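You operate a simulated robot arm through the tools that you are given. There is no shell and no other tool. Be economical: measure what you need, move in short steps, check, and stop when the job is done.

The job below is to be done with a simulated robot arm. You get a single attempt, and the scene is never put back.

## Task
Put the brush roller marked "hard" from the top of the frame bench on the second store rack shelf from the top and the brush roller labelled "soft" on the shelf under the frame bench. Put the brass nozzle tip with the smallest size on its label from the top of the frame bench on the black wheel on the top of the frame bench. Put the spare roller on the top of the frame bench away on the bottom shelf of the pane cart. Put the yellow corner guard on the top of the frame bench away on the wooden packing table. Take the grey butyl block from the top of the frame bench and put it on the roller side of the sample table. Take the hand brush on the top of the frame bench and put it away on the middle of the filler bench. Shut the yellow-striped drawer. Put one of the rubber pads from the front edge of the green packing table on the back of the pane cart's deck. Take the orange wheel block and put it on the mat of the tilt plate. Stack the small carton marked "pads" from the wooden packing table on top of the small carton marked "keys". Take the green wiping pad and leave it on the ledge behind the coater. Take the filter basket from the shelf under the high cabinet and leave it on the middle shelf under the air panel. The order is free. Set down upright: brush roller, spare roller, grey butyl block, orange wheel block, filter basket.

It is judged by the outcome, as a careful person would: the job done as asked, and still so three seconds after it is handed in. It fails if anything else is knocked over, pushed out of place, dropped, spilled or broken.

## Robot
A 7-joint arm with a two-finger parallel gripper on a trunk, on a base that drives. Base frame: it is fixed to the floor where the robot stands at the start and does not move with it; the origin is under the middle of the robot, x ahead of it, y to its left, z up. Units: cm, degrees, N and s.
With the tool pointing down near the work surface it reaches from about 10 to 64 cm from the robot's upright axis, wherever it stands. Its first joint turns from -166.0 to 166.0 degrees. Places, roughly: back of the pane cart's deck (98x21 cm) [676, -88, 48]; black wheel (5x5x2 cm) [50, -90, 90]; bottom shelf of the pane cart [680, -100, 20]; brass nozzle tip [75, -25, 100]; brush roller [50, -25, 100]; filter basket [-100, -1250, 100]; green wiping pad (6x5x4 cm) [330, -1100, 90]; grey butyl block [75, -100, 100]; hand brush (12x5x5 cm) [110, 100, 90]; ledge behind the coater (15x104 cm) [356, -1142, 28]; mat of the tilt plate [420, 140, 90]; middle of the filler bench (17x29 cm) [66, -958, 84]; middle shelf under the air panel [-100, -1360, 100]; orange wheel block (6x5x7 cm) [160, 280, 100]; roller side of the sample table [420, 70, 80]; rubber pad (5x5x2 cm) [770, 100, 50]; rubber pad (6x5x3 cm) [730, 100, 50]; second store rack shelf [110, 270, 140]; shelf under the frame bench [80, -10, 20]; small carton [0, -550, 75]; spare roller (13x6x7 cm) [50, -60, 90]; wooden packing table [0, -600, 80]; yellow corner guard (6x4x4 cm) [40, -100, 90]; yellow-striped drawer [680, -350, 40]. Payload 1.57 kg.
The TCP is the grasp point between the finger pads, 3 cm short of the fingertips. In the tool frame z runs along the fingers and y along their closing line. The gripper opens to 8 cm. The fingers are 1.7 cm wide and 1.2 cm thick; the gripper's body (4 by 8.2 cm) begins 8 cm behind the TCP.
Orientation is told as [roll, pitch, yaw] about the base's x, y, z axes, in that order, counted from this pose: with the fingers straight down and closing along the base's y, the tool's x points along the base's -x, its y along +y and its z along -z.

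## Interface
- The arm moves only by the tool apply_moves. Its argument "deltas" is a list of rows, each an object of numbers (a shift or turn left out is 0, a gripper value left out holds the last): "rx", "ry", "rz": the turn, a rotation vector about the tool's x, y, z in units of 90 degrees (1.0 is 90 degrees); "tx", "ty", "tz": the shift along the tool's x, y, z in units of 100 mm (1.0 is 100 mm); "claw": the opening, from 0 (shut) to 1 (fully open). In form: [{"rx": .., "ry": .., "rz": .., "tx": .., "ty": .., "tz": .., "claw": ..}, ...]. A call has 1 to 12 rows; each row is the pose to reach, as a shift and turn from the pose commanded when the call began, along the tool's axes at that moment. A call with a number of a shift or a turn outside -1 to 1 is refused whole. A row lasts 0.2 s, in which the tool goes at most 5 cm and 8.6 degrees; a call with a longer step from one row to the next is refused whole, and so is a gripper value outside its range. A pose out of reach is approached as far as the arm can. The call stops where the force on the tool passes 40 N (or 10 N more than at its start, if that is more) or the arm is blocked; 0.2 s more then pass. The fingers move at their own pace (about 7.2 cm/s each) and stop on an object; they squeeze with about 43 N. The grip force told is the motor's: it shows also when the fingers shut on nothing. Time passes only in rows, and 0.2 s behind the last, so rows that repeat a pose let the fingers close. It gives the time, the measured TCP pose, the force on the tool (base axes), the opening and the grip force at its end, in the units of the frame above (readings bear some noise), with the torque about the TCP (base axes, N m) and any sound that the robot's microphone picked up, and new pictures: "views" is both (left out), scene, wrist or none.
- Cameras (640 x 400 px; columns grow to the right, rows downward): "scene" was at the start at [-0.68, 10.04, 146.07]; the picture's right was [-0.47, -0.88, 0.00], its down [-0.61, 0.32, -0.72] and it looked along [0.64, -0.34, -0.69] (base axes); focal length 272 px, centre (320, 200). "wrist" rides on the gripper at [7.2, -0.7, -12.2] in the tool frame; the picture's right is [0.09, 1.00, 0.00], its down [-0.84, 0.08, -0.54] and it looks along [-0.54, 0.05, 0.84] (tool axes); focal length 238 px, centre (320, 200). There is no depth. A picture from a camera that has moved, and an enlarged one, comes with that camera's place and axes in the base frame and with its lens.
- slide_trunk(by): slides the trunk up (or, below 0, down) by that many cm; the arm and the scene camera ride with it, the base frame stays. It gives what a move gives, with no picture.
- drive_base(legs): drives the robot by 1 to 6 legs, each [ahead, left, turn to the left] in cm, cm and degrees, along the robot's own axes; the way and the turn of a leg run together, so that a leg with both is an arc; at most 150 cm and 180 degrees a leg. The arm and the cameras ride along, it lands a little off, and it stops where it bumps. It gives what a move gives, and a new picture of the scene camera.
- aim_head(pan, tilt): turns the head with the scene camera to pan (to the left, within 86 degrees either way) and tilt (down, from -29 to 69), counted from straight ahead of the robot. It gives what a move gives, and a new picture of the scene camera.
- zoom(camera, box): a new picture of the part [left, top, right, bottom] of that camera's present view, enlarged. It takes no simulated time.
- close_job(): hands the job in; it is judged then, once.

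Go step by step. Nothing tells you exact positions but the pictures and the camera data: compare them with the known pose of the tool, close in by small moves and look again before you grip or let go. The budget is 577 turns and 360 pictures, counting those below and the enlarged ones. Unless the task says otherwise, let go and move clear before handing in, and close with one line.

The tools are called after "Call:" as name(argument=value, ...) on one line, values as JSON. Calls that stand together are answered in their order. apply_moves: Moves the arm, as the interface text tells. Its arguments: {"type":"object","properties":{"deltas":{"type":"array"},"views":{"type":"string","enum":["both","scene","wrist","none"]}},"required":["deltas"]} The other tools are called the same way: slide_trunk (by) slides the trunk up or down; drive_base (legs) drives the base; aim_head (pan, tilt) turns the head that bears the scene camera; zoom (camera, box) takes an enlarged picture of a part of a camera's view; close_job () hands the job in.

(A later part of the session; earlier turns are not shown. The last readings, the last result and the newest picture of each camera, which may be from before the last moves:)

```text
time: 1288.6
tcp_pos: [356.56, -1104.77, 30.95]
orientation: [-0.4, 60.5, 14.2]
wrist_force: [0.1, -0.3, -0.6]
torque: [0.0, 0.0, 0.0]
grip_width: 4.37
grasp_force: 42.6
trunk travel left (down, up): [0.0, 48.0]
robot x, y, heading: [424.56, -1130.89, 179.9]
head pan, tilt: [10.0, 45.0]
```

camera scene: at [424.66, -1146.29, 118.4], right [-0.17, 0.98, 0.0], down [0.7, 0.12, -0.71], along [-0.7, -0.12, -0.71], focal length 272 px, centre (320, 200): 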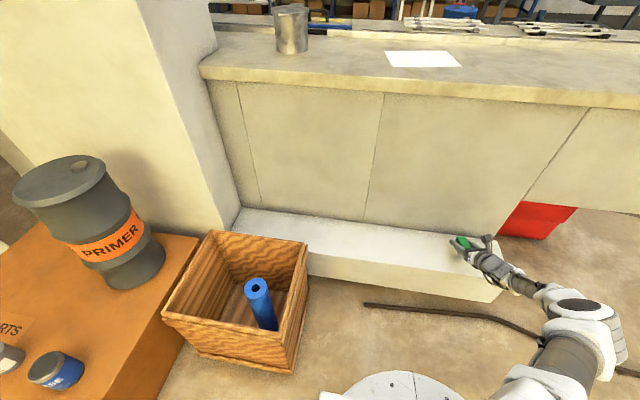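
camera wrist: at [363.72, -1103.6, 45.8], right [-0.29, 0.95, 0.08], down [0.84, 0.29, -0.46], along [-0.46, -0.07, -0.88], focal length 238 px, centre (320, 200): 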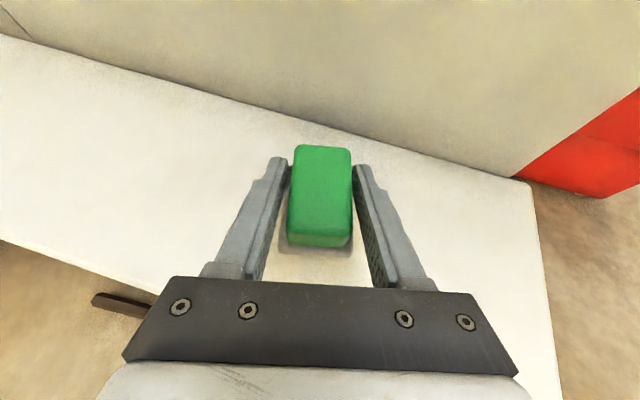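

Call:
apply_moves(deltas=[{"tx": -0.03, "tz": 0.017, "claw": 0}, {"tx": -0.06, "tz": 0.035, "claw": 0}, {"tx": -0.09, "tz": 0.05, "claw": 0}], views="wrist")

```text
time: 1289.4
tcp_pos: [356.64, -1104.76, 30.33]
orientation: [-0.1, 60.8, 14.3]
wrist_force: [1.4, -0.7, 12.8]
torque: [0.11, -0.46, -0.07]
grip_width: 4.34
grasp_force: 42.6
trunk travel left (down, up): [0.0, 48.0]
robot x, y, heading: [424.42, -1130.76, 180.0]
head pan, tilt: [10.0, 45.0]
camera wrist: at [363.68, -1103.55, 42.52], right [-0.29, 0.95, 0.08], down [0.83, 0.29, -0.47], along [-0.47, -0.07, -0.88], focal length 238 px, centre (320, 200)
```

wrist: 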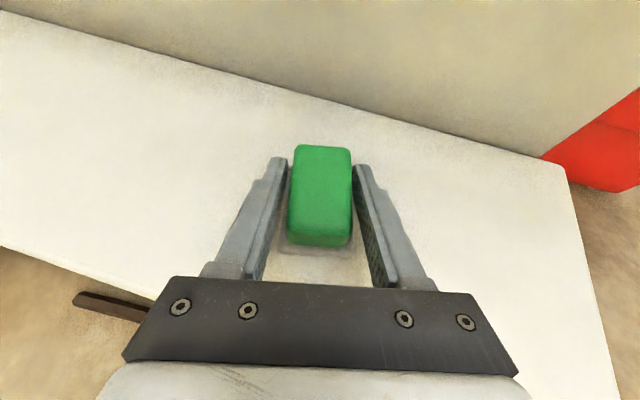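

Call:
apply_moves(deltas=[{"tx": 0.02, "tz": -0.01, "claw": 0.65}, {"tx": 0.02, "tz": -0.01, "claw": 0.8}, {"tx": 0.02, "tz": -0.01, "claw": 0.9}, {"tx": 0.15, "tz": -0.1, "claw": 0.9}, {"tx": 0.4, "tz": -0.3, "claw": 0.9}, {"tx": 0.6, "tz": -0.5, "claw": 0.9}], views="wrist")

Call:
drive_base(legs=[[-60, 0, 0]])

Call:
slide_trunk(by=40)

```text
time: 1290.8
tcp_pos: [357.89, -1104.34, 37.56]
orientation: [-0.2, 60.4, 14.2]
wrist_force: [-0.6, 0.3, -0.9]
torque: [-0.01, 0.02, 0.0]
grip_width: 7.18
grasp_force: 0.1
trunk travel left (down, up): [0.0, 48.0]
robot x, y, heading: [424.64, -1130.75, 179.8]
head pan, tilt: [10.0, 45.0]
camera wrist: at [364.99, -1103.21, 49.9], right [-0.29, 0.95, 0.08], down [0.84, 0.29, -0.46], along [-0.46, -0.07, -0.88], focal length 238 px, centre (320, 200)
```

wrist: 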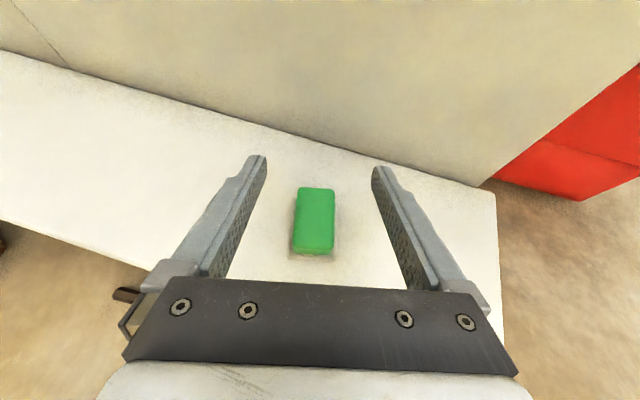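

```text
time: 1295.2
tcp_pos: [418.33, -1104.43, 37.62]
orientation: [-0.2, 60.5, 14.0]
wrist_force: [0.7, -1.0, 0.5]
torque: [0.0, 0.0, 0.01]
grip_width: 7.24
grasp_force: 0.0
trunk travel left (down, up): [0.0, 48.0]
robot x, y, heading: [484.83, -1131.01, 180.0]
head pan, tilt: [10.0, 45.0]
camera scene: at [484.75, -1146.47, 118.4], right [-0.17, 0.99, 0.0], down [0.7, 0.12, -0.71], along [-0.7, -0.12, -0.71], focal length 272 px, centre (320, 200)
```

scene: 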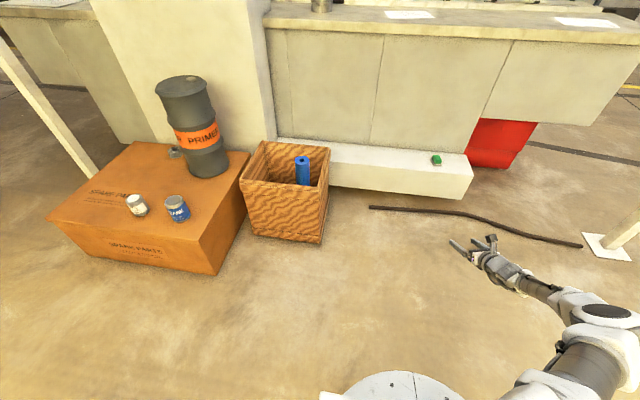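

```text
time: 1299.0
tcp_pos: [418.18, -1104.37, 77.55]
orientation: [-0.1, 60.5, 14.0]
wrist_force: [0.3, 0.2, 0.0]
torque: [-0.02, -0.01, 0.0]
grip_width: 7.2
grasp_force: 0.1
trunk travel left (down, up): [-40.0, 8.0]
robot x, y, heading: [484.58, -1130.64, 179.7]
head pan, tilt: [10.0, 45.0]
```

Wiping pad is on the ledge. Last: the filter basket by the wall racks. I drive back round the coater and look.

Call:
drive_base(legs=[[0, -130, 0], [0, -58, 0], [150, 0, 0], [135, 0, 0], [0, 90, 0]])

Call:
aim_head(pan=40, tilt=15)

```text
time: 1338.3
tcp_pos: [131.0, -1006.51, 77.55]
orientation: [-0.2, 60.5, 13.7]
wrist_force: [0.8, -0.2, 0.6]
torque: [-0.01, 0.02, 0.0]
grip_width: 7.22
grasp_force: 0.0
trunk travel left (down, up): [-40.0, 8.0]
robot x, y, heading: [197.5, -1033.55, 179.4]
head pan, tilt: [10.0, 45.0]
camera scene: at [197.35, -1048.96, 158.4], right [-0.16, 0.99, 0.0], down [0.7, 0.12, -0.71], along [-0.7, -0.12, -0.71], focal length 272 px, centre (320, 200)
```

scene: 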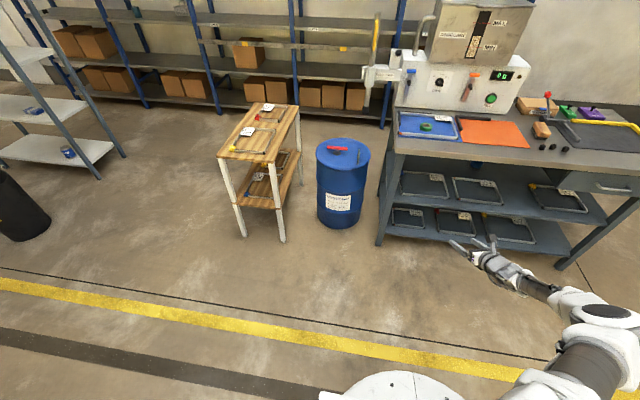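

```text
time: 1339.3
tcp_pos: [130.9, -1006.53, 77.62]
orientation: [-0.2, 60.5, 13.7]
wrist_force: [-0.1, -0.1, -0.7]
torque: [-0.02, 0.02, -0.02]
grip_width: 7.22
grasp_force: 0.0
trunk travel left (down, up): [-40.0, 8.0]
robot x, y, heading: [197.1, -1033.2, 179.4]
head pan, tilt: [40.0, 15.0]
camera scene: at [198.15, -1053.55, 163.08], right [-0.64, 0.77, 0.0], down [0.2, 0.16, -0.97], along [-0.75, -0.61, -0.26], focal length 272 px, centre (320, 200)
```

scene: 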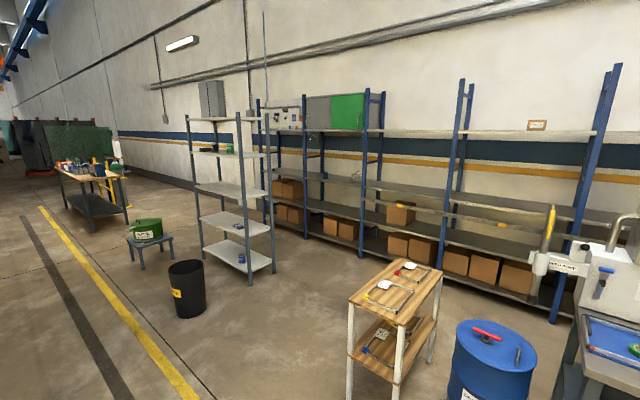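

Call:
drive_base(legs=[[0, 100, 0.6], [0, 70, 0]])

Call:
slide_trunk(by=8)

Call:
apply_moves(deltas=[{"tx": 0.3, "tz": -0.2}, {"tx": 0.6, "tz": -0.45}, {"tx": 0.9, "tz": -0.7}], views="none")

Call:
apply_moves(deltas=[{"tx": 0.3, "tz": -0.2}, {"tx": 0.6, "tz": -0.45}, {"tx": 0.9, "tz": -0.7}], views="none")

Call:
apply_moves(deltas=[{"tx": 0.3, "tz": -0.2}, {"tx": 0.6, "tz": -0.45}, {"tx": 0.9, "tz": -0.7}], views="none")

Call:
drive_base(legs=[[100, 0, 0], [65, 0, 0]])

Call:
aim_head(pan=10, tilt=25)

```text
time: 1352.3
tcp_pos: [129.7, -1176.17, 77.47]
orientation: [-0.3, 60.6, 13.7]
wrist_force: [0.6, 0.2, 0.0]
torque: [-0.03, -0.02, 0.0]
grip_width: 7.19
grasp_force: 0.0
trunk travel left (down, up): [-40.0, 8.0]
robot x, y, heading: [195.88, -1202.94, 179.4]
head pan, tilt: [40.0, 15.0]
camera scene: at [196.9, -1223.18, 163.09], right [-0.64, 0.77, 0.0], down [0.2, 0.16, -0.97], along [-0.75, -0.61, -0.26], focal length 272 px, centre (320, 200)
```

scene: 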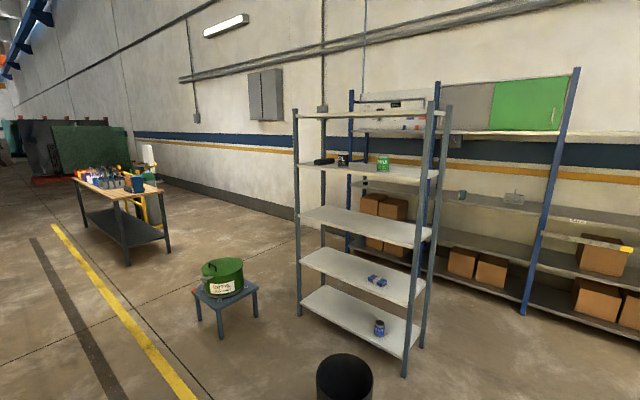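

```text
time: 1353.5
tcp_pos: [129.76, -1176.05, 85.65]
orientation: [-0.1, 60.5, 13.7]
wrist_force: [0.2, -0.5, -0.5]
torque: [0.02, 0.02, 0.0]
grip_width: 7.21
grasp_force: 0.1
trunk travel left (down, up): [-48.0, 0.0]
robot x, y, heading: [196.02, -1202.71, 179.2]
head pan, tilt: [40.0, 15.0]
```

```text
time: 1354.3
tcp_pos: [131.39, -1175.83, 96.87]
orientation: [-0.3, 60.5, 13.7]
wrist_force: [0.3, 0.6, 0.2]
torque: [0.03, 0.0, 0.05]
grip_width: 7.2
grasp_force: 0.0
trunk travel left (down, up): [-48.0, 0.0]
robot x, y, heading: [196.42, -1203.31, 179.2]
head pan, tilt: [40.0, 15.0]
```

```text
time: 1355.1
tcp_pos: [132.96, -1175.23, 108.24]
orientation: [-0.2, 60.6, 13.7]
wrist_force: [0.9, 0.0, 0.6]
torque: [0.02, -0.01, 0.0]
grip_width: 7.21
grasp_force: 0.1
trunk travel left (down, up): [-48.0, 0.0]
robot x, y, heading: [196.12, -1203.25, 179.4]
head pan, tilt: [40.0, 15.0]
```

```text
time: 1355.9
tcp_pos: [134.6, -1174.9, 119.49]
orientation: [-0.3, 60.5, 13.6]
wrist_force: [-0.1, 0.7, -0.2]
torque: [0.02, -0.03, -0.01]
grip_width: 7.22
grasp_force: 0.0
trunk travel left (down, up): [-48.0, 0.0]
robot x, y, heading: [195.98, -1202.67, 179.4]
head pan, tilt: [40.0, 15.0]
```

```text
time: 1367.0
tcp_pos: [-29.35, -1171.9, 119.46]
orientation: [-0.2, 60.5, 13.3]
wrist_force: [0.4, 0.8, -0.4]
torque: [0.0, 0.02, 0.0]
grip_width: 7.19
grasp_force: 0.0
trunk travel left (down, up): [-48.0, 0.0]
robot x, y, heading: [32.07, -1200.47, 179.2]
head pan, tilt: [40.0, 15.0]
camera scene: at [32.48, -1220.71, 171.09], right [-0.63, 0.78, 0.0], down [0.2, 0.16, -0.97], along [-0.75, -0.61, -0.26], focal length 272 px, centre (320, 200)
```

scene: 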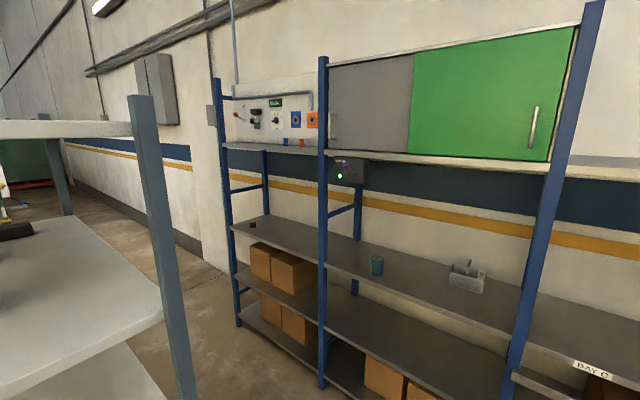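

```text
time: 1368.0
tcp_pos: [-29.44, -1171.97, 119.43]
orientation: [-0.1, 60.6, 13.2]
wrist_force: [-0.1, -0.5, -1.2]
torque: [0.0, -0.05, -0.01]
grip_width: 7.23
grasp_force: 0.1
trunk travel left (down, up): [-48.0, 0.0]
robot x, y, heading: [32.01, -1200.68, 179.0]
head pan, tilt: [10.0, 25.0]
camera scene: at [30.66, -1216.28, 169.46], right [-0.16, 0.99, 0.0], down [0.42, 0.07, -0.91], along [-0.9, -0.14, -0.42], focal length 272 px, centre (320, 200)
```

scene: 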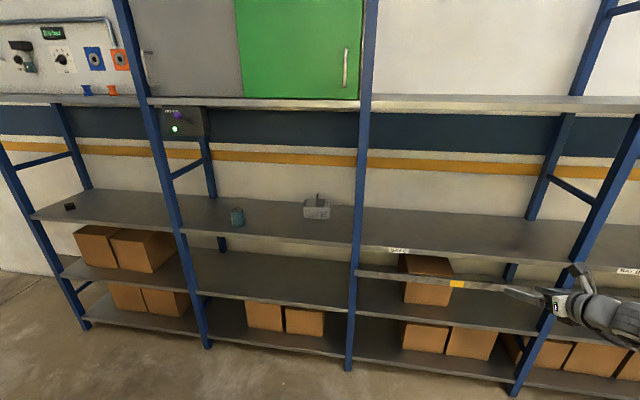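

Call:
zoom(camera="scene", box=[200, 170, 380, 270])

Call:
zoom(camera="scene", box=[0, 60, 220, 260])

```text
3.56 times, centred on (290, 220) of scene
camera zoom: at [30.66, -1216.28, 169.46], right [-0.16, 0.99, 0.0], down [0.42, 0.07, -0.91], along [-0.9, -0.14, -0.42], focal length 969 px, centre (427, 129)
```

zoom: 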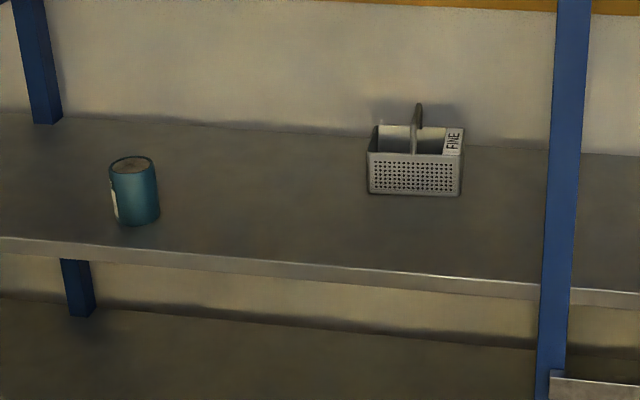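

```text
2.00 times, centred on (110, 160) of scene
camera zoom: at [30.66, -1216.28, 169.46], right [-0.16, 0.99, 0.0], down [0.42, 0.07, -0.91], along [-0.9, -0.14, -0.42], focal length 545 px, centre (740, 280)
```

zoom: 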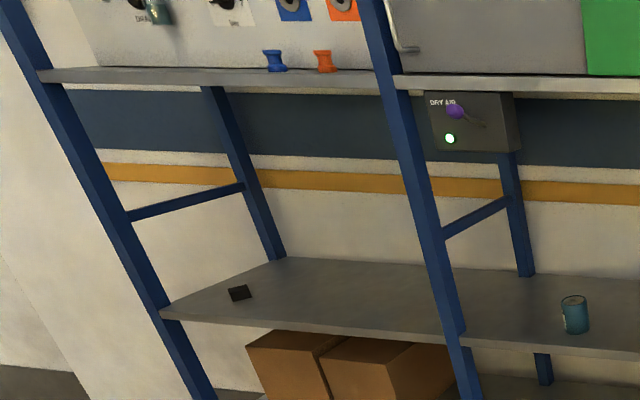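

The filter basket (perforated, with arch handle) stands at about (-107,-1239), shelf z≈95; the target bay lies to its left. I turn the robot 31° so the arm works on its right, and square the tool to the rack.

Call:
drive_base(legs=[[0, 0, 31]])

Call:
apply_moves(deltas=[{"rx": -0.077, "rz": 0.045, "claw": 1}, {"rx": -0.154, "rz": 0.09, "claw": 1}, {"rx": -0.231, "rz": 0.134, "claw": 1}, {"rx": -0.308, "rz": 0.178, "claw": 1}, {"rx": -0.385, "rz": 0.222, "claw": 1}], views="wrist")

```text
time: 1370.3
tcp_pos: [-35.38, -1207.88, 119.44]
orientation: [-0.2, 60.6, 44.4]
wrist_force: [-0.3, 0.6, 0.4]
torque: [-0.01, 0.01, 0.0]
grip_width: 7.21
grasp_force: 0.1
trunk travel left (down, up): [-48.0, 0.0]
robot x, y, heading: [31.88, -1200.47, -149.9]
head pan, tilt: [10.0, 25.0]
camera scene: at [38.94, -1214.72, 169.46], right [-0.65, 0.76, 0.0], down [0.32, 0.27, -0.91], along [-0.69, -0.58, -0.42], focal length 272 px, centre (320, 200)
```

scene: 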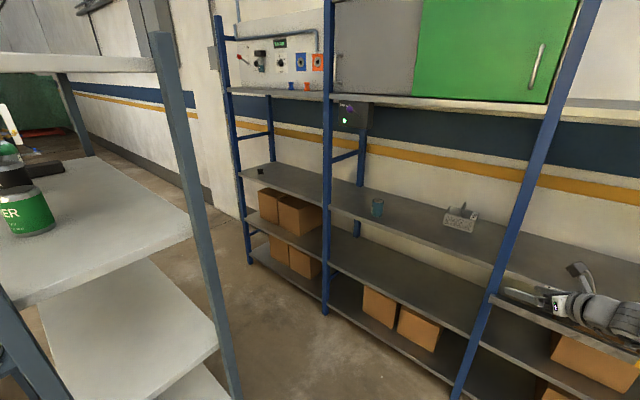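

```text
time: 1371.5
tcp_pos: [-35.32, -1208.16, 119.51]
orientation: [-0.9, 60.4, 3.9]
wrist_force: [-0.4, -0.4, 0.3]
torque: [0.0, -0.04, 0.0]
grip_width: 8.01
grasp_force: 0.0
trunk travel left (down, up): [-48.0, 0.0]
robot x, y, heading: [31.91, -1200.88, -149.9]
head pan, tilt: [10.0, 25.0]
camera wrist: at [-28.23, -1208.16, 131.86], right [-0.13, 0.99, 0.07], down [0.88, 0.14, -0.46], along [-0.47, 0.01, -0.88], focal length 238 px, centre (320, 200)
```

wrist: 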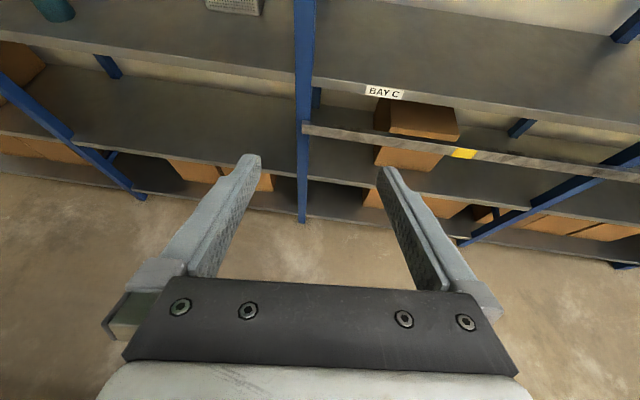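

Call:
drive_base(legs=[[45.4, 9.3, 0]])

Call:
apply_moves(deltas=[{"claw": 1}], views="wrist")

```text
time: 1375.1
tcp_pos: [-70.24, -1239.07, 119.45]
orientation: [-0.9, 60.3, 4.0]
wrist_force: [-0.1, 0.5, -1.0]
torque: [0.01, -0.01, 0.0]
grip_width: 8.0
grasp_force: 0.0
trunk travel left (down, up): [-48.0, 0.0]
robot x, y, heading: [-2.6, -1231.69, -149.8]
head pan, tilt: [10.0, 25.0]
camera scene: at [4.09, -1245.79, 169.46], right [-0.65, 0.76, 0.0], down [0.32, 0.27, -0.91], along [-0.69, -0.59, -0.42], focal length 272 px, centre (320, 200)
```

scene: 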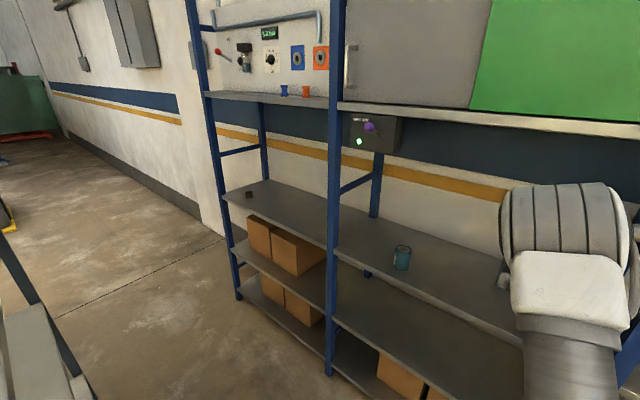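

```text
time: 1375.5
tcp_pos: [-70.14, -1239.2, 119.5]
orientation: [-0.8, 60.3, 4.2]
wrist_force: [-0.3, -0.1, 0.0]
torque: [-0.03, -0.01, 0.0]
grip_width: 8.02
grasp_force: 0.1
trunk travel left (down, up): [-48.0, 0.0]
robot x, y, heading: [-2.66, -1231.5, -149.6]
head pan, tilt: [10.0, 25.0]
camera wrist: at [-63.13, -1239.12, 131.8], right [-0.13, 0.99, 0.07], down [0.88, 0.15, -0.46], along [-0.47, 0.01, -0.89], focal length 238 px, centre (320, 200)
```

wrist: 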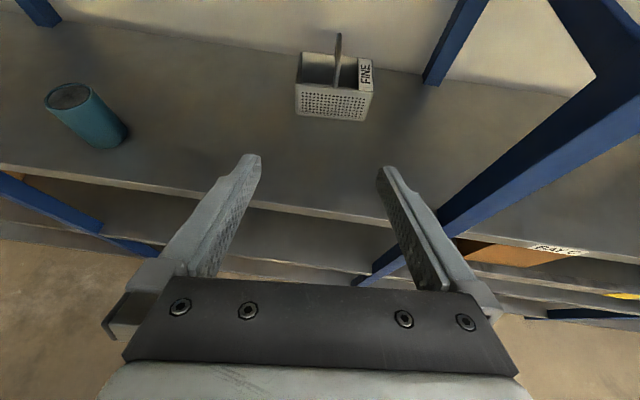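

Call:
drive_base(legs=[[20.8, -12, 0]])

Call:
apply_moves(deltas=[{"tx": -0.1, "tz": 0.15}, {"tx": -0.2, "tz": 0.3}], views="wrist")

```text
time: 1377.5
tcp_pos: [-94.03, -1239.4, 119.48]
orientation: [-0.7, 60.4, 4.2]
wrist_force: [0.1, 0.0, -0.5]
torque: [-0.03, 0.0, 0.01]
grip_width: 7.99
grasp_force: 0.0
trunk travel left (down, up): [-48.0, 0.0]
robot x, y, heading: [-26.56, -1231.9, -149.6]
head pan, tilt: [10.0, 25.0]
camera scene: at [-19.8, -1245.9, 169.46], right [-0.65, 0.76, 0.0], down [0.32, 0.27, -0.91], along [-0.69, -0.59, -0.42], focal length 272 px, centre (320, 200)
```

scene: 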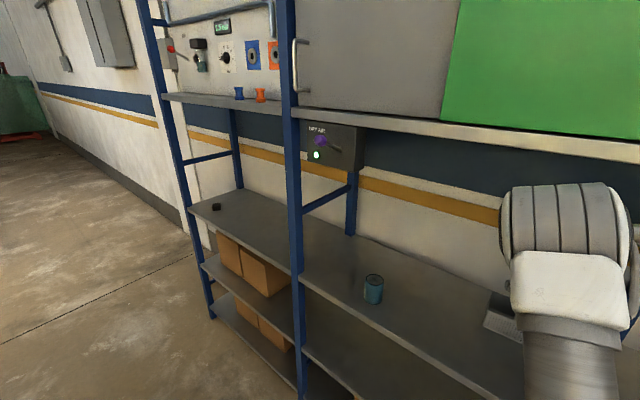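

```text
time: 1378.0
tcp_pos: [-95.76, -1239.52, 116.16]
orientation: [-0.7, 60.3, 4.3]
wrist_force: [0.7, 0.9, 0.2]
torque: [0.0, 0.01, -0.02]
grip_width: 8.01
grasp_force: 0.1
trunk travel left (down, up): [-48.0, 0.0]
robot x, y, heading: [-26.78, -1231.4, -149.5]
head pan, tilt: [10.0, 25.0]
camera wrist: at [-88.62, -1239.53, 128.56], right [-0.13, 0.99, 0.07], down [0.88, 0.15, -0.46], along [-0.46, 0.0, -0.89], focal length 238 px, centre (320, 200)
```

wrist: 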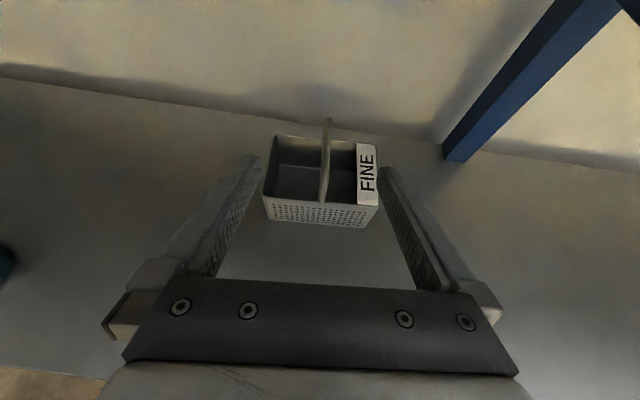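

Call:
apply_moves(deltas=[{"tx": -0.03, "tz": 0.35, "ty": 0.02}, {"tx": -0.06, "tz": 0.7, "ty": 0.04}, {"tx": -0.08, "tz": 0.9, "ty": 0.04}], views="wrist")

```text
time: 1378.8
tcp_pos: [-103.2, -1239.9, 111.09]
orientation: [-0.7, 60.2, 4.1]
wrist_force: [-0.5, 0.1, 0.4]
torque: [0.0, -0.02, 0.02]
grip_width: 8.0
grasp_force: 0.0
trunk travel left (down, up): [-48.0, 0.0]
robot x, y, heading: [-27.1, -1231.73, -149.5]
head pan, tilt: [10.0, 25.0]
camera wrist: at [-96.04, -1239.72, 123.41], right [-0.13, 0.99, 0.07], down [0.88, 0.15, -0.46], along [-0.47, 0.0, -0.89], focal length 238 px, centre (320, 200)
```

wrist: 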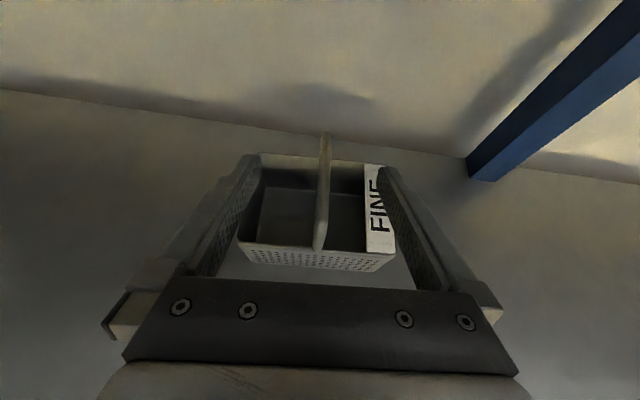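

Call:
apply_moves(deltas=[{"tx": -0.1, "tz": 0.25}, {"tx": -0.2, "tz": 0.47}], views="wrist")

```text
time: 1379.5
tcp_pos: [-106.19, -1240.03, 106.87]
orientation: [-0.8, 60.4, 4.1]
wrist_force: [0.1, 0.5, 1.1]
torque: [0.02, 0.01, 0.03]
grip_width: 7.97
grasp_force: 0.1
trunk travel left (down, up): [-48.0, 0.0]
robot x, y, heading: [-26.41, -1231.78, -149.7]
head pan, tilt: [10.0, 25.0]
camera wrist: at [-99.17, -1240.02, 119.26], right [-0.13, 0.99, 0.07], down [0.88, 0.15, -0.46], along [-0.46, 0.0, -0.89], focal length 238 px, centre (320, 200)
```

wrist: 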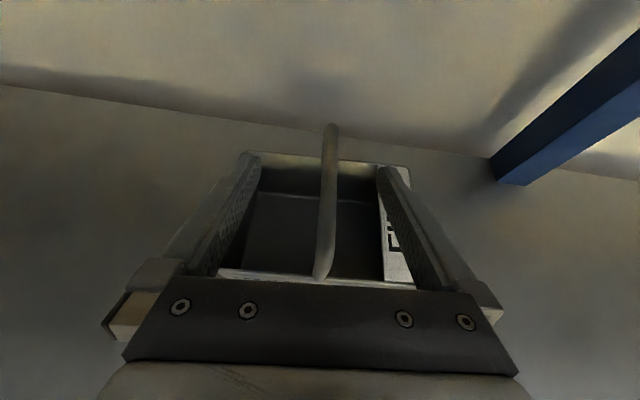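

Call:
apply_moves(deltas=[{"claw": 0}, {"claw": 0}, {"claw": 0}, {"claw": 0}, {"claw": 0}, {"claw": 0}], views="wrist")

```text
time: 1380.8
tcp_pos: [-106.19, -1240.1, 106.95]
orientation: [-0.7, 60.3, 4.2]
wrist_force: [0.4, 1.4, -0.4]
torque: [-0.02, -0.04, -0.04]
grip_width: 0.96
grasp_force: 27.5
trunk travel left (down, up): [-48.0, 0.0]
robot x, y, heading: [-27.0, -1231.53, -149.7]
head pan, tilt: [10.0, 25.0]
camera wrist: at [-99.13, -1240.01, 119.32], right [-0.13, 0.99, 0.07], down [0.88, 0.15, -0.46], along [-0.46, 0.0, -0.89], focal length 238 px, centre (320, 200)
```

wrist: 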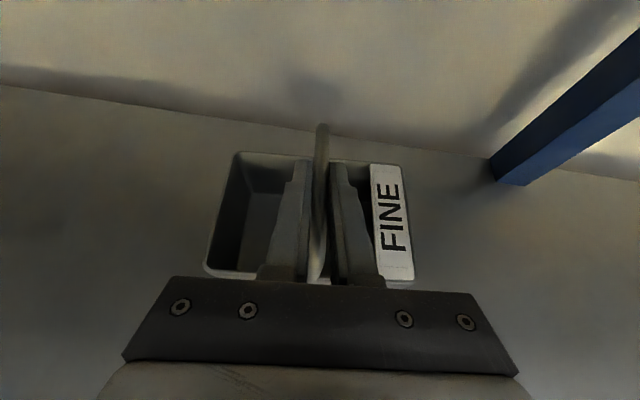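

Handle gripped (0.96 cm). Lift slowly.

Call:
apply_moves(deltas=[{"tx": 0.04, "tz": -0.025, "claw": 0}, {"tx": 0.09, "tz": -0.05, "claw": 0}, {"tx": 0.17, "tz": -0.1, "claw": 0}, {"tx": 0.3, "tz": -0.17, "claw": 0}, {"tx": 0.43, "tz": -0.25, "claw": 0}], views="wrist")

```text
time: 1382.0
tcp_pos: [-105.97, -1240.17, 112.06]
orientation: [-0.9, 60.3, 4.1]
wrist_force: [-0.8, 0.6, -3.9]
torque: [0.0, -0.02, -0.03]
grip_width: 0.95
grasp_force: 28.3
trunk travel left (down, up): [-48.0, 0.0]
robot x, y, heading: [-27.13, -1231.6, -149.3]
head pan, tilt: [10.0, 25.0]
camera wrist: at [-99.06, -1240.02, 124.38], right [-0.13, 0.99, 0.07], down [0.88, 0.15, -0.46], along [-0.47, 0.0, -0.89], focal length 238 px, centre (320, 200)
```

wrist: 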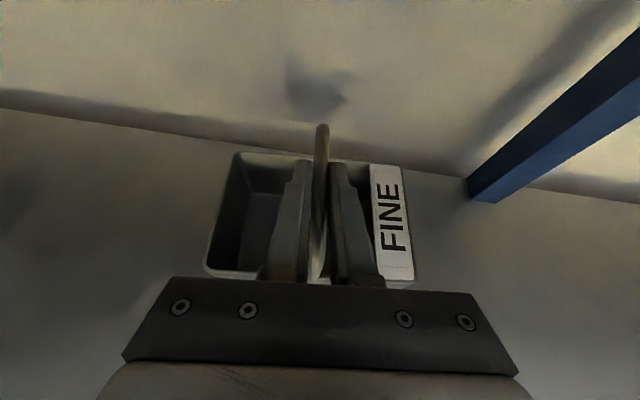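

Call:
apply_moves(deltas=[{"tx": 0.13, "tz": -0.1, "claw": 0}, {"tx": 0.26, "tz": -0.2, "claw": 0}, {"tx": 0.2, "tz": -0.4, "claw": 0}, {"tx": 0.08, "tz": -0.65, "claw": 0}, {"tx": -0.05, "tz": -0.9, "claw": 0}], views="none")

Call:
drive_base(legs=[[-21.6, 12.5, 0]])

```text
time: 1383.2
tcp_pos: [-98.03, -1239.34, 115.94]
orientation: [-0.8, 60.1, 4.2]
wrist_force: [-0.4, 0.3, -3.2]
torque: [0.01, -0.02, -0.03]
grip_width: 0.96
grasp_force: 28.3
trunk travel left (down, up): [-48.0, 0.0]
robot x, y, heading: [-26.66, -1231.97, -149.5]
head pan, tilt: [10.0, 25.0]
```

```text
time: 1385.3
tcp_pos: [-73.07, -1239.09, 116.04]
orientation: [-0.8, 60.2, 4.2]
wrist_force: [-0.8, 0.4, -2.0]
torque: [-0.01, 0.01, 0.0]
grip_width: 0.97
grasp_force: 27.8
trunk travel left (down, up): [-48.0, 0.0]
robot x, y, heading: [-1.64, -1231.26, -149.3]
head pan, tilt: [10.0, 25.0]
camera scene: at [5.26, -1245.46, 169.46], right [-0.65, 0.76, 0.0], down [0.32, 0.27, -0.91], along [-0.69, -0.59, -0.42], focal length 272 px, centre (320, 200)
```

scene: 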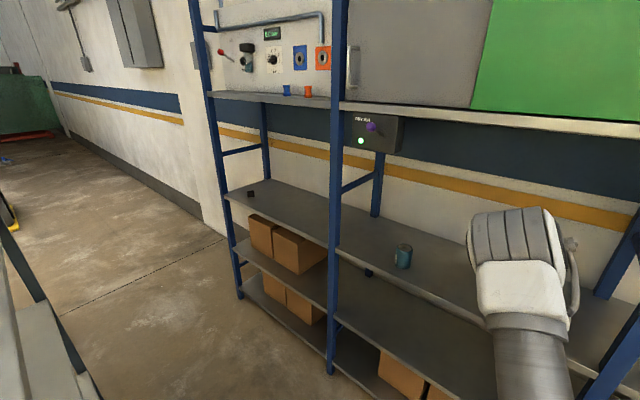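

Basket held. I'll swing the arm into the aisle direction in two small turns, then drive down the aisle between the racks to the air-panel bay.

Call:
drive_base(legs=[[0, 0, 15]])

Call:
drive_base(legs=[[-20, -17, 0], [0, 0, 45]])

```text
time: 1386.8
tcp_pos: [-68.53, -1257.33, 115.99]
orientation: [-0.8, 60.3, 19.3]
wrist_force: [-0.4, 0.0, -2.9]
torque: [-0.04, -0.05, 0.02]
grip_width: 0.93
grasp_force: 27.9
trunk travel left (down, up): [-48.0, 0.0]
robot x, y, heading: [-1.76, -1230.99, -134.4]
head pan, tilt: [10.0, 25.0]
camera scene: at [8.61, -1243.19, 169.46], right [-0.82, 0.57, 0.0], down [0.24, 0.35, -0.91], along [-0.51, -0.75, -0.42], focal length 272 px, centre (320, 200)
```

scene: 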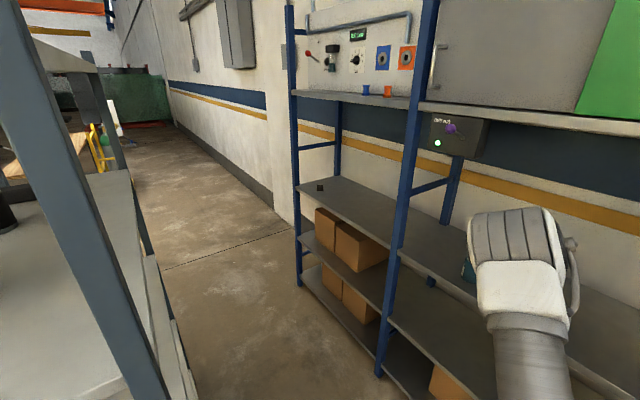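

```text
time: 1391.5
tcp_pos: [-28.76, -1270.82, 115.98]
orientation: [-0.6, 60.3, 64.2]
wrist_force: [-0.3, 0.6, -2.9]
torque: [-0.01, -0.02, -0.03]
grip_width: 0.99
grasp_force: 27.8
trunk travel left (down, up): [-48.0, 0.0]
robot x, y, heading: [0.41, -1205.21, -89.5]
head pan, tilt: [10.0, 25.0]
camera scene: at [16.01, -1206.38, 169.46], right [-0.98, -0.18, 0.0], down [-0.08, 0.42, -0.91], along [0.16, -0.89, -0.42], focal length 272 px, centre (320, 200)
```

scene: 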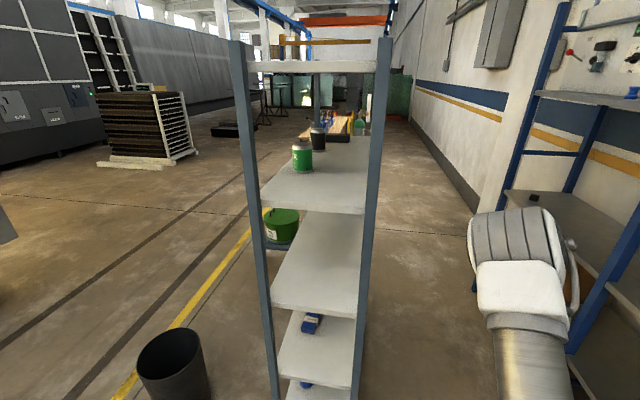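

Call:
drive_base(legs=[[0, -31, -0.5], [60, 0, 0]])

Call:
aim_head(pan=-30, tilt=30)

```text
time: 1398.4
tcp_pos: [-60.67, -1330.84, 115.94]
orientation: [-0.6, 60.3, 63.7]
wrist_force: [-0.2, -0.6, -3.2]
torque: [-0.01, -0.06, 0.02]
grip_width: 0.95
grasp_force: 27.7
trunk travel left (down, up): [-48.0, 0.0]
robot x, y, heading: [-31.16, -1265.92, -89.9]
head pan, tilt: [10.0, 25.0]
camera scene: at [-15.44, -1266.9, 169.46], right [-0.98, -0.17, 0.0], down [-0.07, 0.42, -0.91], along [0.16, -0.89, -0.42], focal length 272 px, centre (320, 200)
```

scene: 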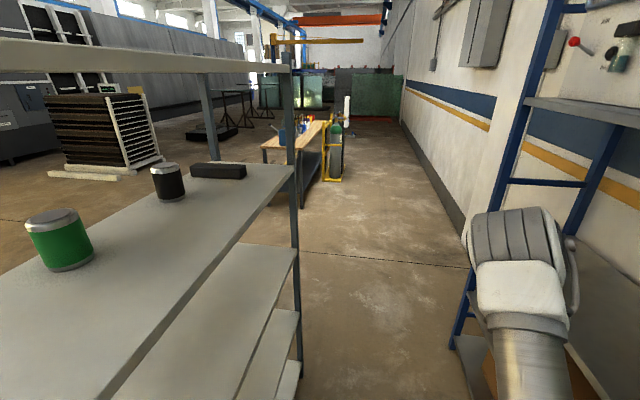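

```text
time: 1399.5
tcp_pos: [-60.69, -1330.82, 115.95]
orientation: [-0.7, 60.3, 63.7]
wrist_force: [0.5, 0.9, -3.3]
torque: [0.0, 0.01, 0.03]
grip_width: 0.98
grasp_force: 28.1
trunk travel left (down, up): [-48.0, 0.0]
robot x, y, heading: [-30.57, -1265.89, -90.2]
head pan, tilt: [-30.0, 30.0]
camera scene: at [-21.56, -1265.64, 168.67], right [-0.87, 0.5, 0.0], down [0.25, 0.43, -0.87], along [-0.43, -0.75, -0.5], focal length 272 px, centre (320, 200)
```

scene: 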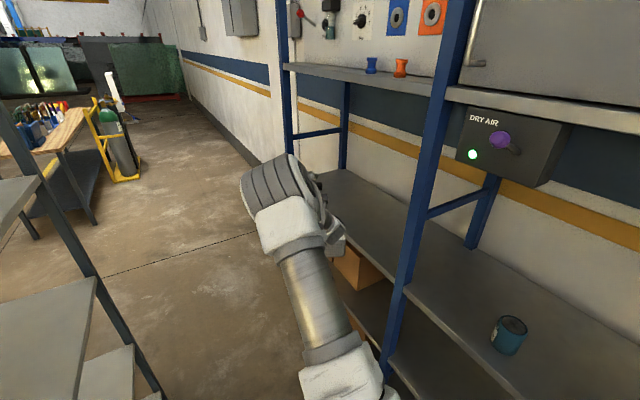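

Call:
drive_base(legs=[[58, -9, 0]])

Call:
apply_moves(deltas=[{"claw": 0}], views="wrist")

```text
time: 1403.7
tcp_pos: [-69.79, -1388.84, 115.81]
orientation: [-0.6, 60.3, 63.7]
wrist_force: [-1.0, 0.0, -3.1]
torque: [0.02, -0.05, 0.01]
grip_width: 0.96
grasp_force: 27.7
trunk travel left (down, up): [-48.0, 0.0]
robot x, y, heading: [-40.01, -1323.48, -90.0]
head pan, tilt: [-30.0, 30.0]
camera scene: at [-30.61, -1323.6, 168.67], right [-0.86, 0.5, 0.0], down [0.25, 0.43, -0.87], along [-0.43, -0.75, -0.5], focal length 272 px, centre (320, 200)
```

scene: 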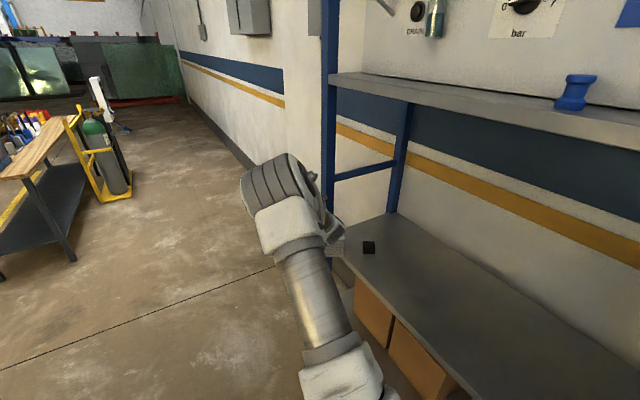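

```text
time: 1404.1
tcp_pos: [-69.77, -1388.88, 115.85]
orientation: [-0.7, 60.2, 63.6]
wrist_force: [0.2, 0.0, -2.5]
torque: [0.0, -0.06, -0.01]
grip_width: 0.94
grasp_force: 28.0
trunk travel left (down, up): [-48.0, 0.0]
robot x, y, heading: [-40.01, -1323.65, -90.3]
head pan, tilt: [-30.0, 30.0]
camera wrist: at [-66.18, -1382.71, 128.21], right [-0.92, 0.39, 0.07], down [0.32, 0.83, -0.46], along [-0.24, -0.4, -0.89], focal length 238 px, centre (320, 200)
```

wrist: 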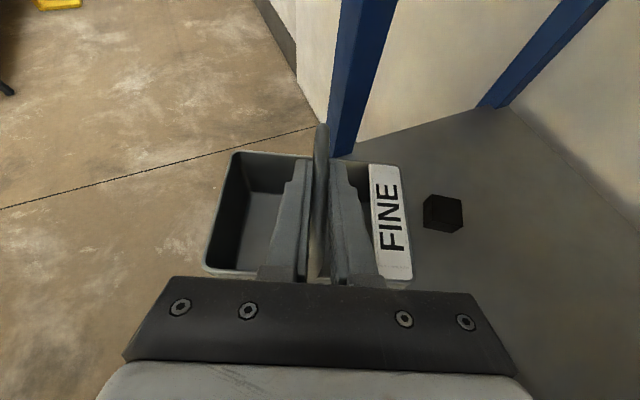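

Call:
apply_moves(deltas=[{"ty": 0.3, "tx": -0.05, "tz": -0.08, "claw": 0}, {"ty": 0.6, "tx": -0.1, "tz": -0.16, "claw": 0}, {"ty": 0.93, "tx": -0.149, "tz": -0.258, "claw": 0}], views="none")

Call:
apply_moves(deltas=[{"ty": 0.3, "tx": -0.05, "tz": -0.08, "claw": 0}, {"ty": 0.6, "tx": -0.1, "tz": -0.16, "claw": 0}, {"ty": 0.93, "tx": -0.149, "tz": -0.258, "claw": 0}], views="scene")

```text
time: 1404.9
tcp_pos: [-76.85, -1382.01, 116.01]
orientation: [-1.0, 60.3, 63.7]
wrist_force: [-0.2, 0.2, -2.9]
torque: [0.02, 0.01, -0.04]
grip_width: 0.95
grasp_force: 27.6
trunk travel left (down, up): [-48.0, 0.0]
robot x, y, heading: [-40.27, -1323.27, -90.2]
head pan, tilt: [-30.0, 30.0]
```

```text
time: 1405.7
tcp_pos: [-84.01, -1375.44, 115.81]
orientation: [-0.8, 60.4, 63.6]
wrist_force: [0.7, -0.2, -2.1]
torque: [0.02, -0.03, 0.01]
grip_width: 0.97
grasp_force: 27.8
trunk travel left (down, up): [-48.0, 0.0]
robot x, y, heading: [-40.2, -1323.71, -90.0]
head pan, tilt: [-30.0, 30.0]
camera scene: at [-30.65, -1323.55, 168.67], right [-0.86, 0.5, 0.0], down [0.25, 0.43, -0.87], along [-0.43, -0.75, -0.5], focal length 272 px, centre (320, 200)
```

scene: 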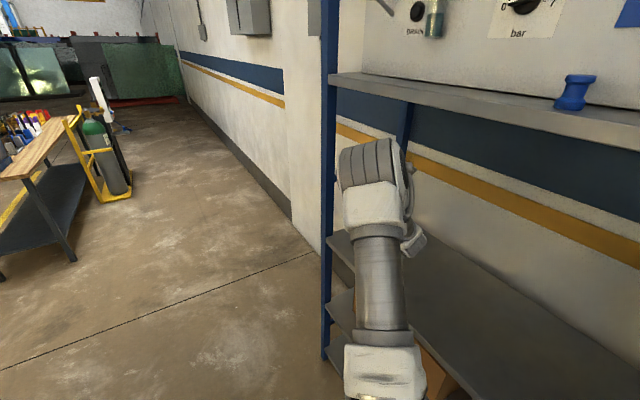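

Call:
slide_trunk(by=-5)

Call:
apply_moves(deltas=[{"ty": 0.3, "tx": -0.05, "tz": -0.08, "claw": 0}, {"ty": 0.6, "tx": -0.1, "tz": -0.16, "claw": 0}, {"ty": 0.93, "tx": -0.149, "tz": -0.258, "claw": 0}], views="scene")

```text
time: 1406.7
tcp_pos: [-83.94, -1375.35, 110.82]
orientation: [-0.9, 60.3, 63.7]
wrist_force: [0.2, -0.7, -2.9]
torque: [0.01, -0.01, 0.0]
grip_width: 0.95
grasp_force: 27.7
trunk travel left (down, up): [-43.0, 5.0]
robot x, y, heading: [-40.34, -1323.52, -90.1]
head pan, tilt: [-30.0, 30.0]
```

```text
time: 1407.5
tcp_pos: [-91.11, -1368.68, 110.72]
orientation: [-0.9, 60.3, 63.6]
wrist_force: [0.4, 0.3, -2.6]
torque: [0.03, -0.01, -0.03]
grip_width: 0.98
grasp_force: 27.9
trunk travel left (down, up): [-43.0, 5.0]
robot x, y, heading: [-39.99, -1323.48, -90.2]
head pan, tilt: [-30.0, 30.0]
camera scene: at [-30.63, -1323.56, 163.67], right [-0.86, 0.5, 0.0], down [0.25, 0.43, -0.87], along [-0.43, -0.75, -0.5], focal length 272 px, centre (320, 200)
```

scene: 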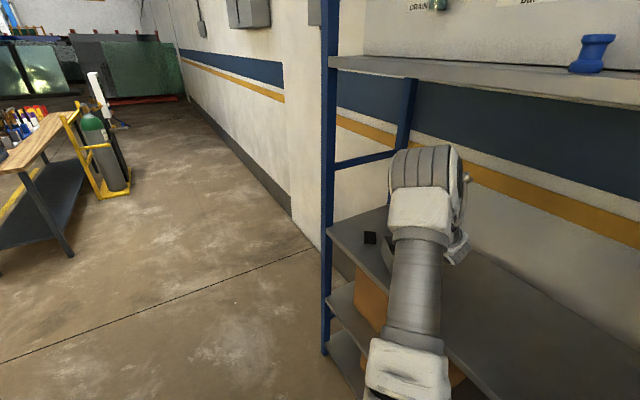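

Call:
apply_moves(deltas=[{"ty": 0.3, "tx": -0.05, "tz": -0.08, "claw": 0}, {"ty": 0.6, "tx": -0.1, "tz": -0.16, "claw": 0}, {"ty": 0.93, "tx": -0.149, "tz": -0.258, "claw": 0}], views="wrist")

```text
time: 1408.2
tcp_pos: [-98.15, -1361.83, 110.59]
orientation: [-0.8, 60.2, 63.6]
wrist_force: [-0.6, 0.8, -2.6]
torque: [0.02, -0.06, 0.02]
grip_width: 0.97
grasp_force: 27.8
trunk travel left (down, up): [-43.0, 5.0]
robot x, y, heading: [-40.25, -1323.66, -90.3]
head pan, tilt: [-30.0, 30.0]
camera wrist: at [-94.63, -1355.76, 123.03], right [-0.92, 0.39, 0.07], down [0.32, 0.83, -0.46], along [-0.24, -0.4, -0.89], focal length 238 px, centre (320, 200)
```

wrist: 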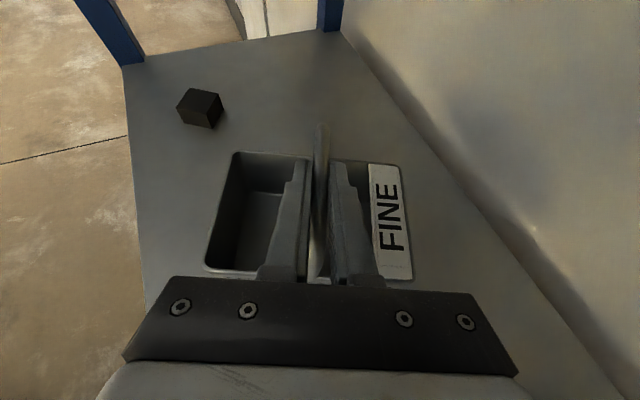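

Over the shelf. Lower slowly to contact.

Call:
apply_moves(deltas=[{"tx": -0.05, "tz": 0.03, "claw": 0}, {"tx": -0.1, "tz": 0.06, "claw": 0}, {"tx": -0.16, "tz": 0.09, "claw": 0}, {"tx": -0.21, "tz": 0.12, "claw": 0}], views="none")

Call:
apply_moves(deltas=[{"tx": -0.03, "tz": 0.02, "claw": 0}, {"tx": -0.07, "tz": 0.04, "claw": 0}], views="none")

```text
time: 1409.2
tcp_pos: [-98.28, -1362.0, 108.32]
orientation: [-0.6, 60.4, 63.7]
wrist_force: [0.1, -0.3, -3.4]
torque: [0.0, -0.02, -0.01]
grip_width: 0.97
grasp_force: 28.2
trunk travel left (down, up): [-43.0, 5.0]
robot x, y, heading: [-39.97, -1323.46, -90.2]
head pan, tilt: [-30.0, 30.0]
```

```text
time: 1409.8
tcp_pos: [-98.19, -1361.98, 107.48]
orientation: [-0.7, 60.3, 63.6]
wrist_force: [-0.7, -0.2, -4.2]
torque: [0.03, -0.05, 0.01]
grip_width: 0.97
grasp_force: 27.9
trunk travel left (down, up): [-43.0, 5.0]
robot x, y, heading: [-40.08, -1323.9, -90.3]
head pan, tilt: [-30.0, 30.0]
```

Call:
apply_moves(deltas=[{"tx": -0.03, "tz": 0.02, "claw": 0}, {"tx": -0.06, "tz": 0.035, "claw": 0}], views="none")

Call:
apply_moves(deltas=[{"tx": -0.03, "tz": 0.017, "claw": 0}], views="wrist")

```text
time: 1410.5
tcp_pos: [-98.16, -1362.0, 107.05]
orientation: [-0.5, 60.5, 63.8]
wrist_force: [2.0, 0.3, 8.9]
torque: [0.54, -0.3, 0.01]
grip_width: 0.97
grasp_force: 28.0
trunk travel left (down, up): [-43.0, 5.0]
robot x, y, heading: [-40.17, -1323.59, -89.9]
head pan, tilt: [-30.0, 30.0]
```

```text
time: 1410.8
tcp_pos: [-98.05, -1362.05, 106.89]
orientation: [-0.4, 60.9, 64.0]
wrist_force: [0.9, 0.3, 21.2]
torque: [0.15, -0.07, 0.01]
grip_width: 0.97
grasp_force: 28.0
trunk travel left (down, up): [-43.0, 5.0]
robot x, y, heading: [-40.27, -1323.21, -90.2]
head pan, tilt: [-30.0, 30.0]
camera wrist: at [-94.5, -1355.82, 119.25], right [-0.92, 0.39, 0.08], down [0.31, 0.83, -0.47], along [-0.25, -0.4, -0.88], focal length 238 px, centre (320, 200)
```

wrist: 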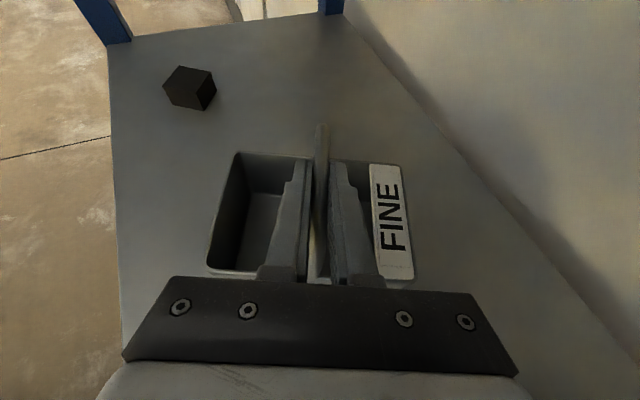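

Call:
apply_moves(deltas=[{"tx": 0.03, "tz": -0.017, "claw": 0}, {"tx": 0.03, "tz": -0.017, "claw": 0.3}, {"tx": 0.03, "tz": -0.017, "claw": 0.5}, {"tx": 0.03, "tz": -0.017, "claw": 0.5}], views="wrist")

```text
time: 1411.8
tcp_pos: [-98.03, -1361.96, 106.67]
orientation: [-0.8, 60.1, 63.5]
wrist_force: [-0.1, -0.6, 0.7]
torque: [0.01, 0.01, -0.04]
grip_width: 4.01
grasp_force: 0.1
trunk travel left (down, up): [-43.0, 5.0]
robot x, y, heading: [-39.99, -1323.59, -90.0]
head pan, tilt: [-30.0, 30.0]
camera wrist: at [-94.53, -1355.84, 119.07], right [-0.92, 0.39, 0.07], down [0.32, 0.83, -0.46], along [-0.24, -0.4, -0.89], focal length 238 px, centre (320, 200)
```

wrist: 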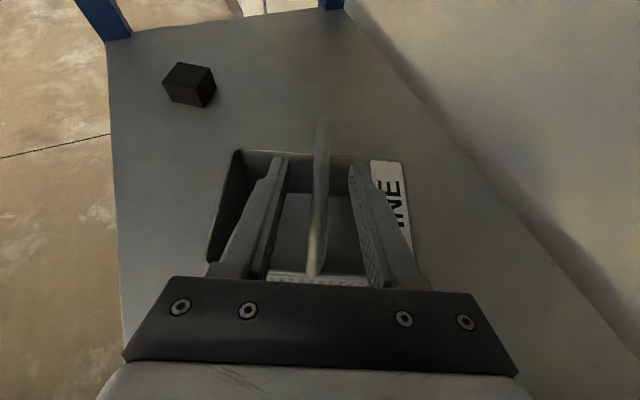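

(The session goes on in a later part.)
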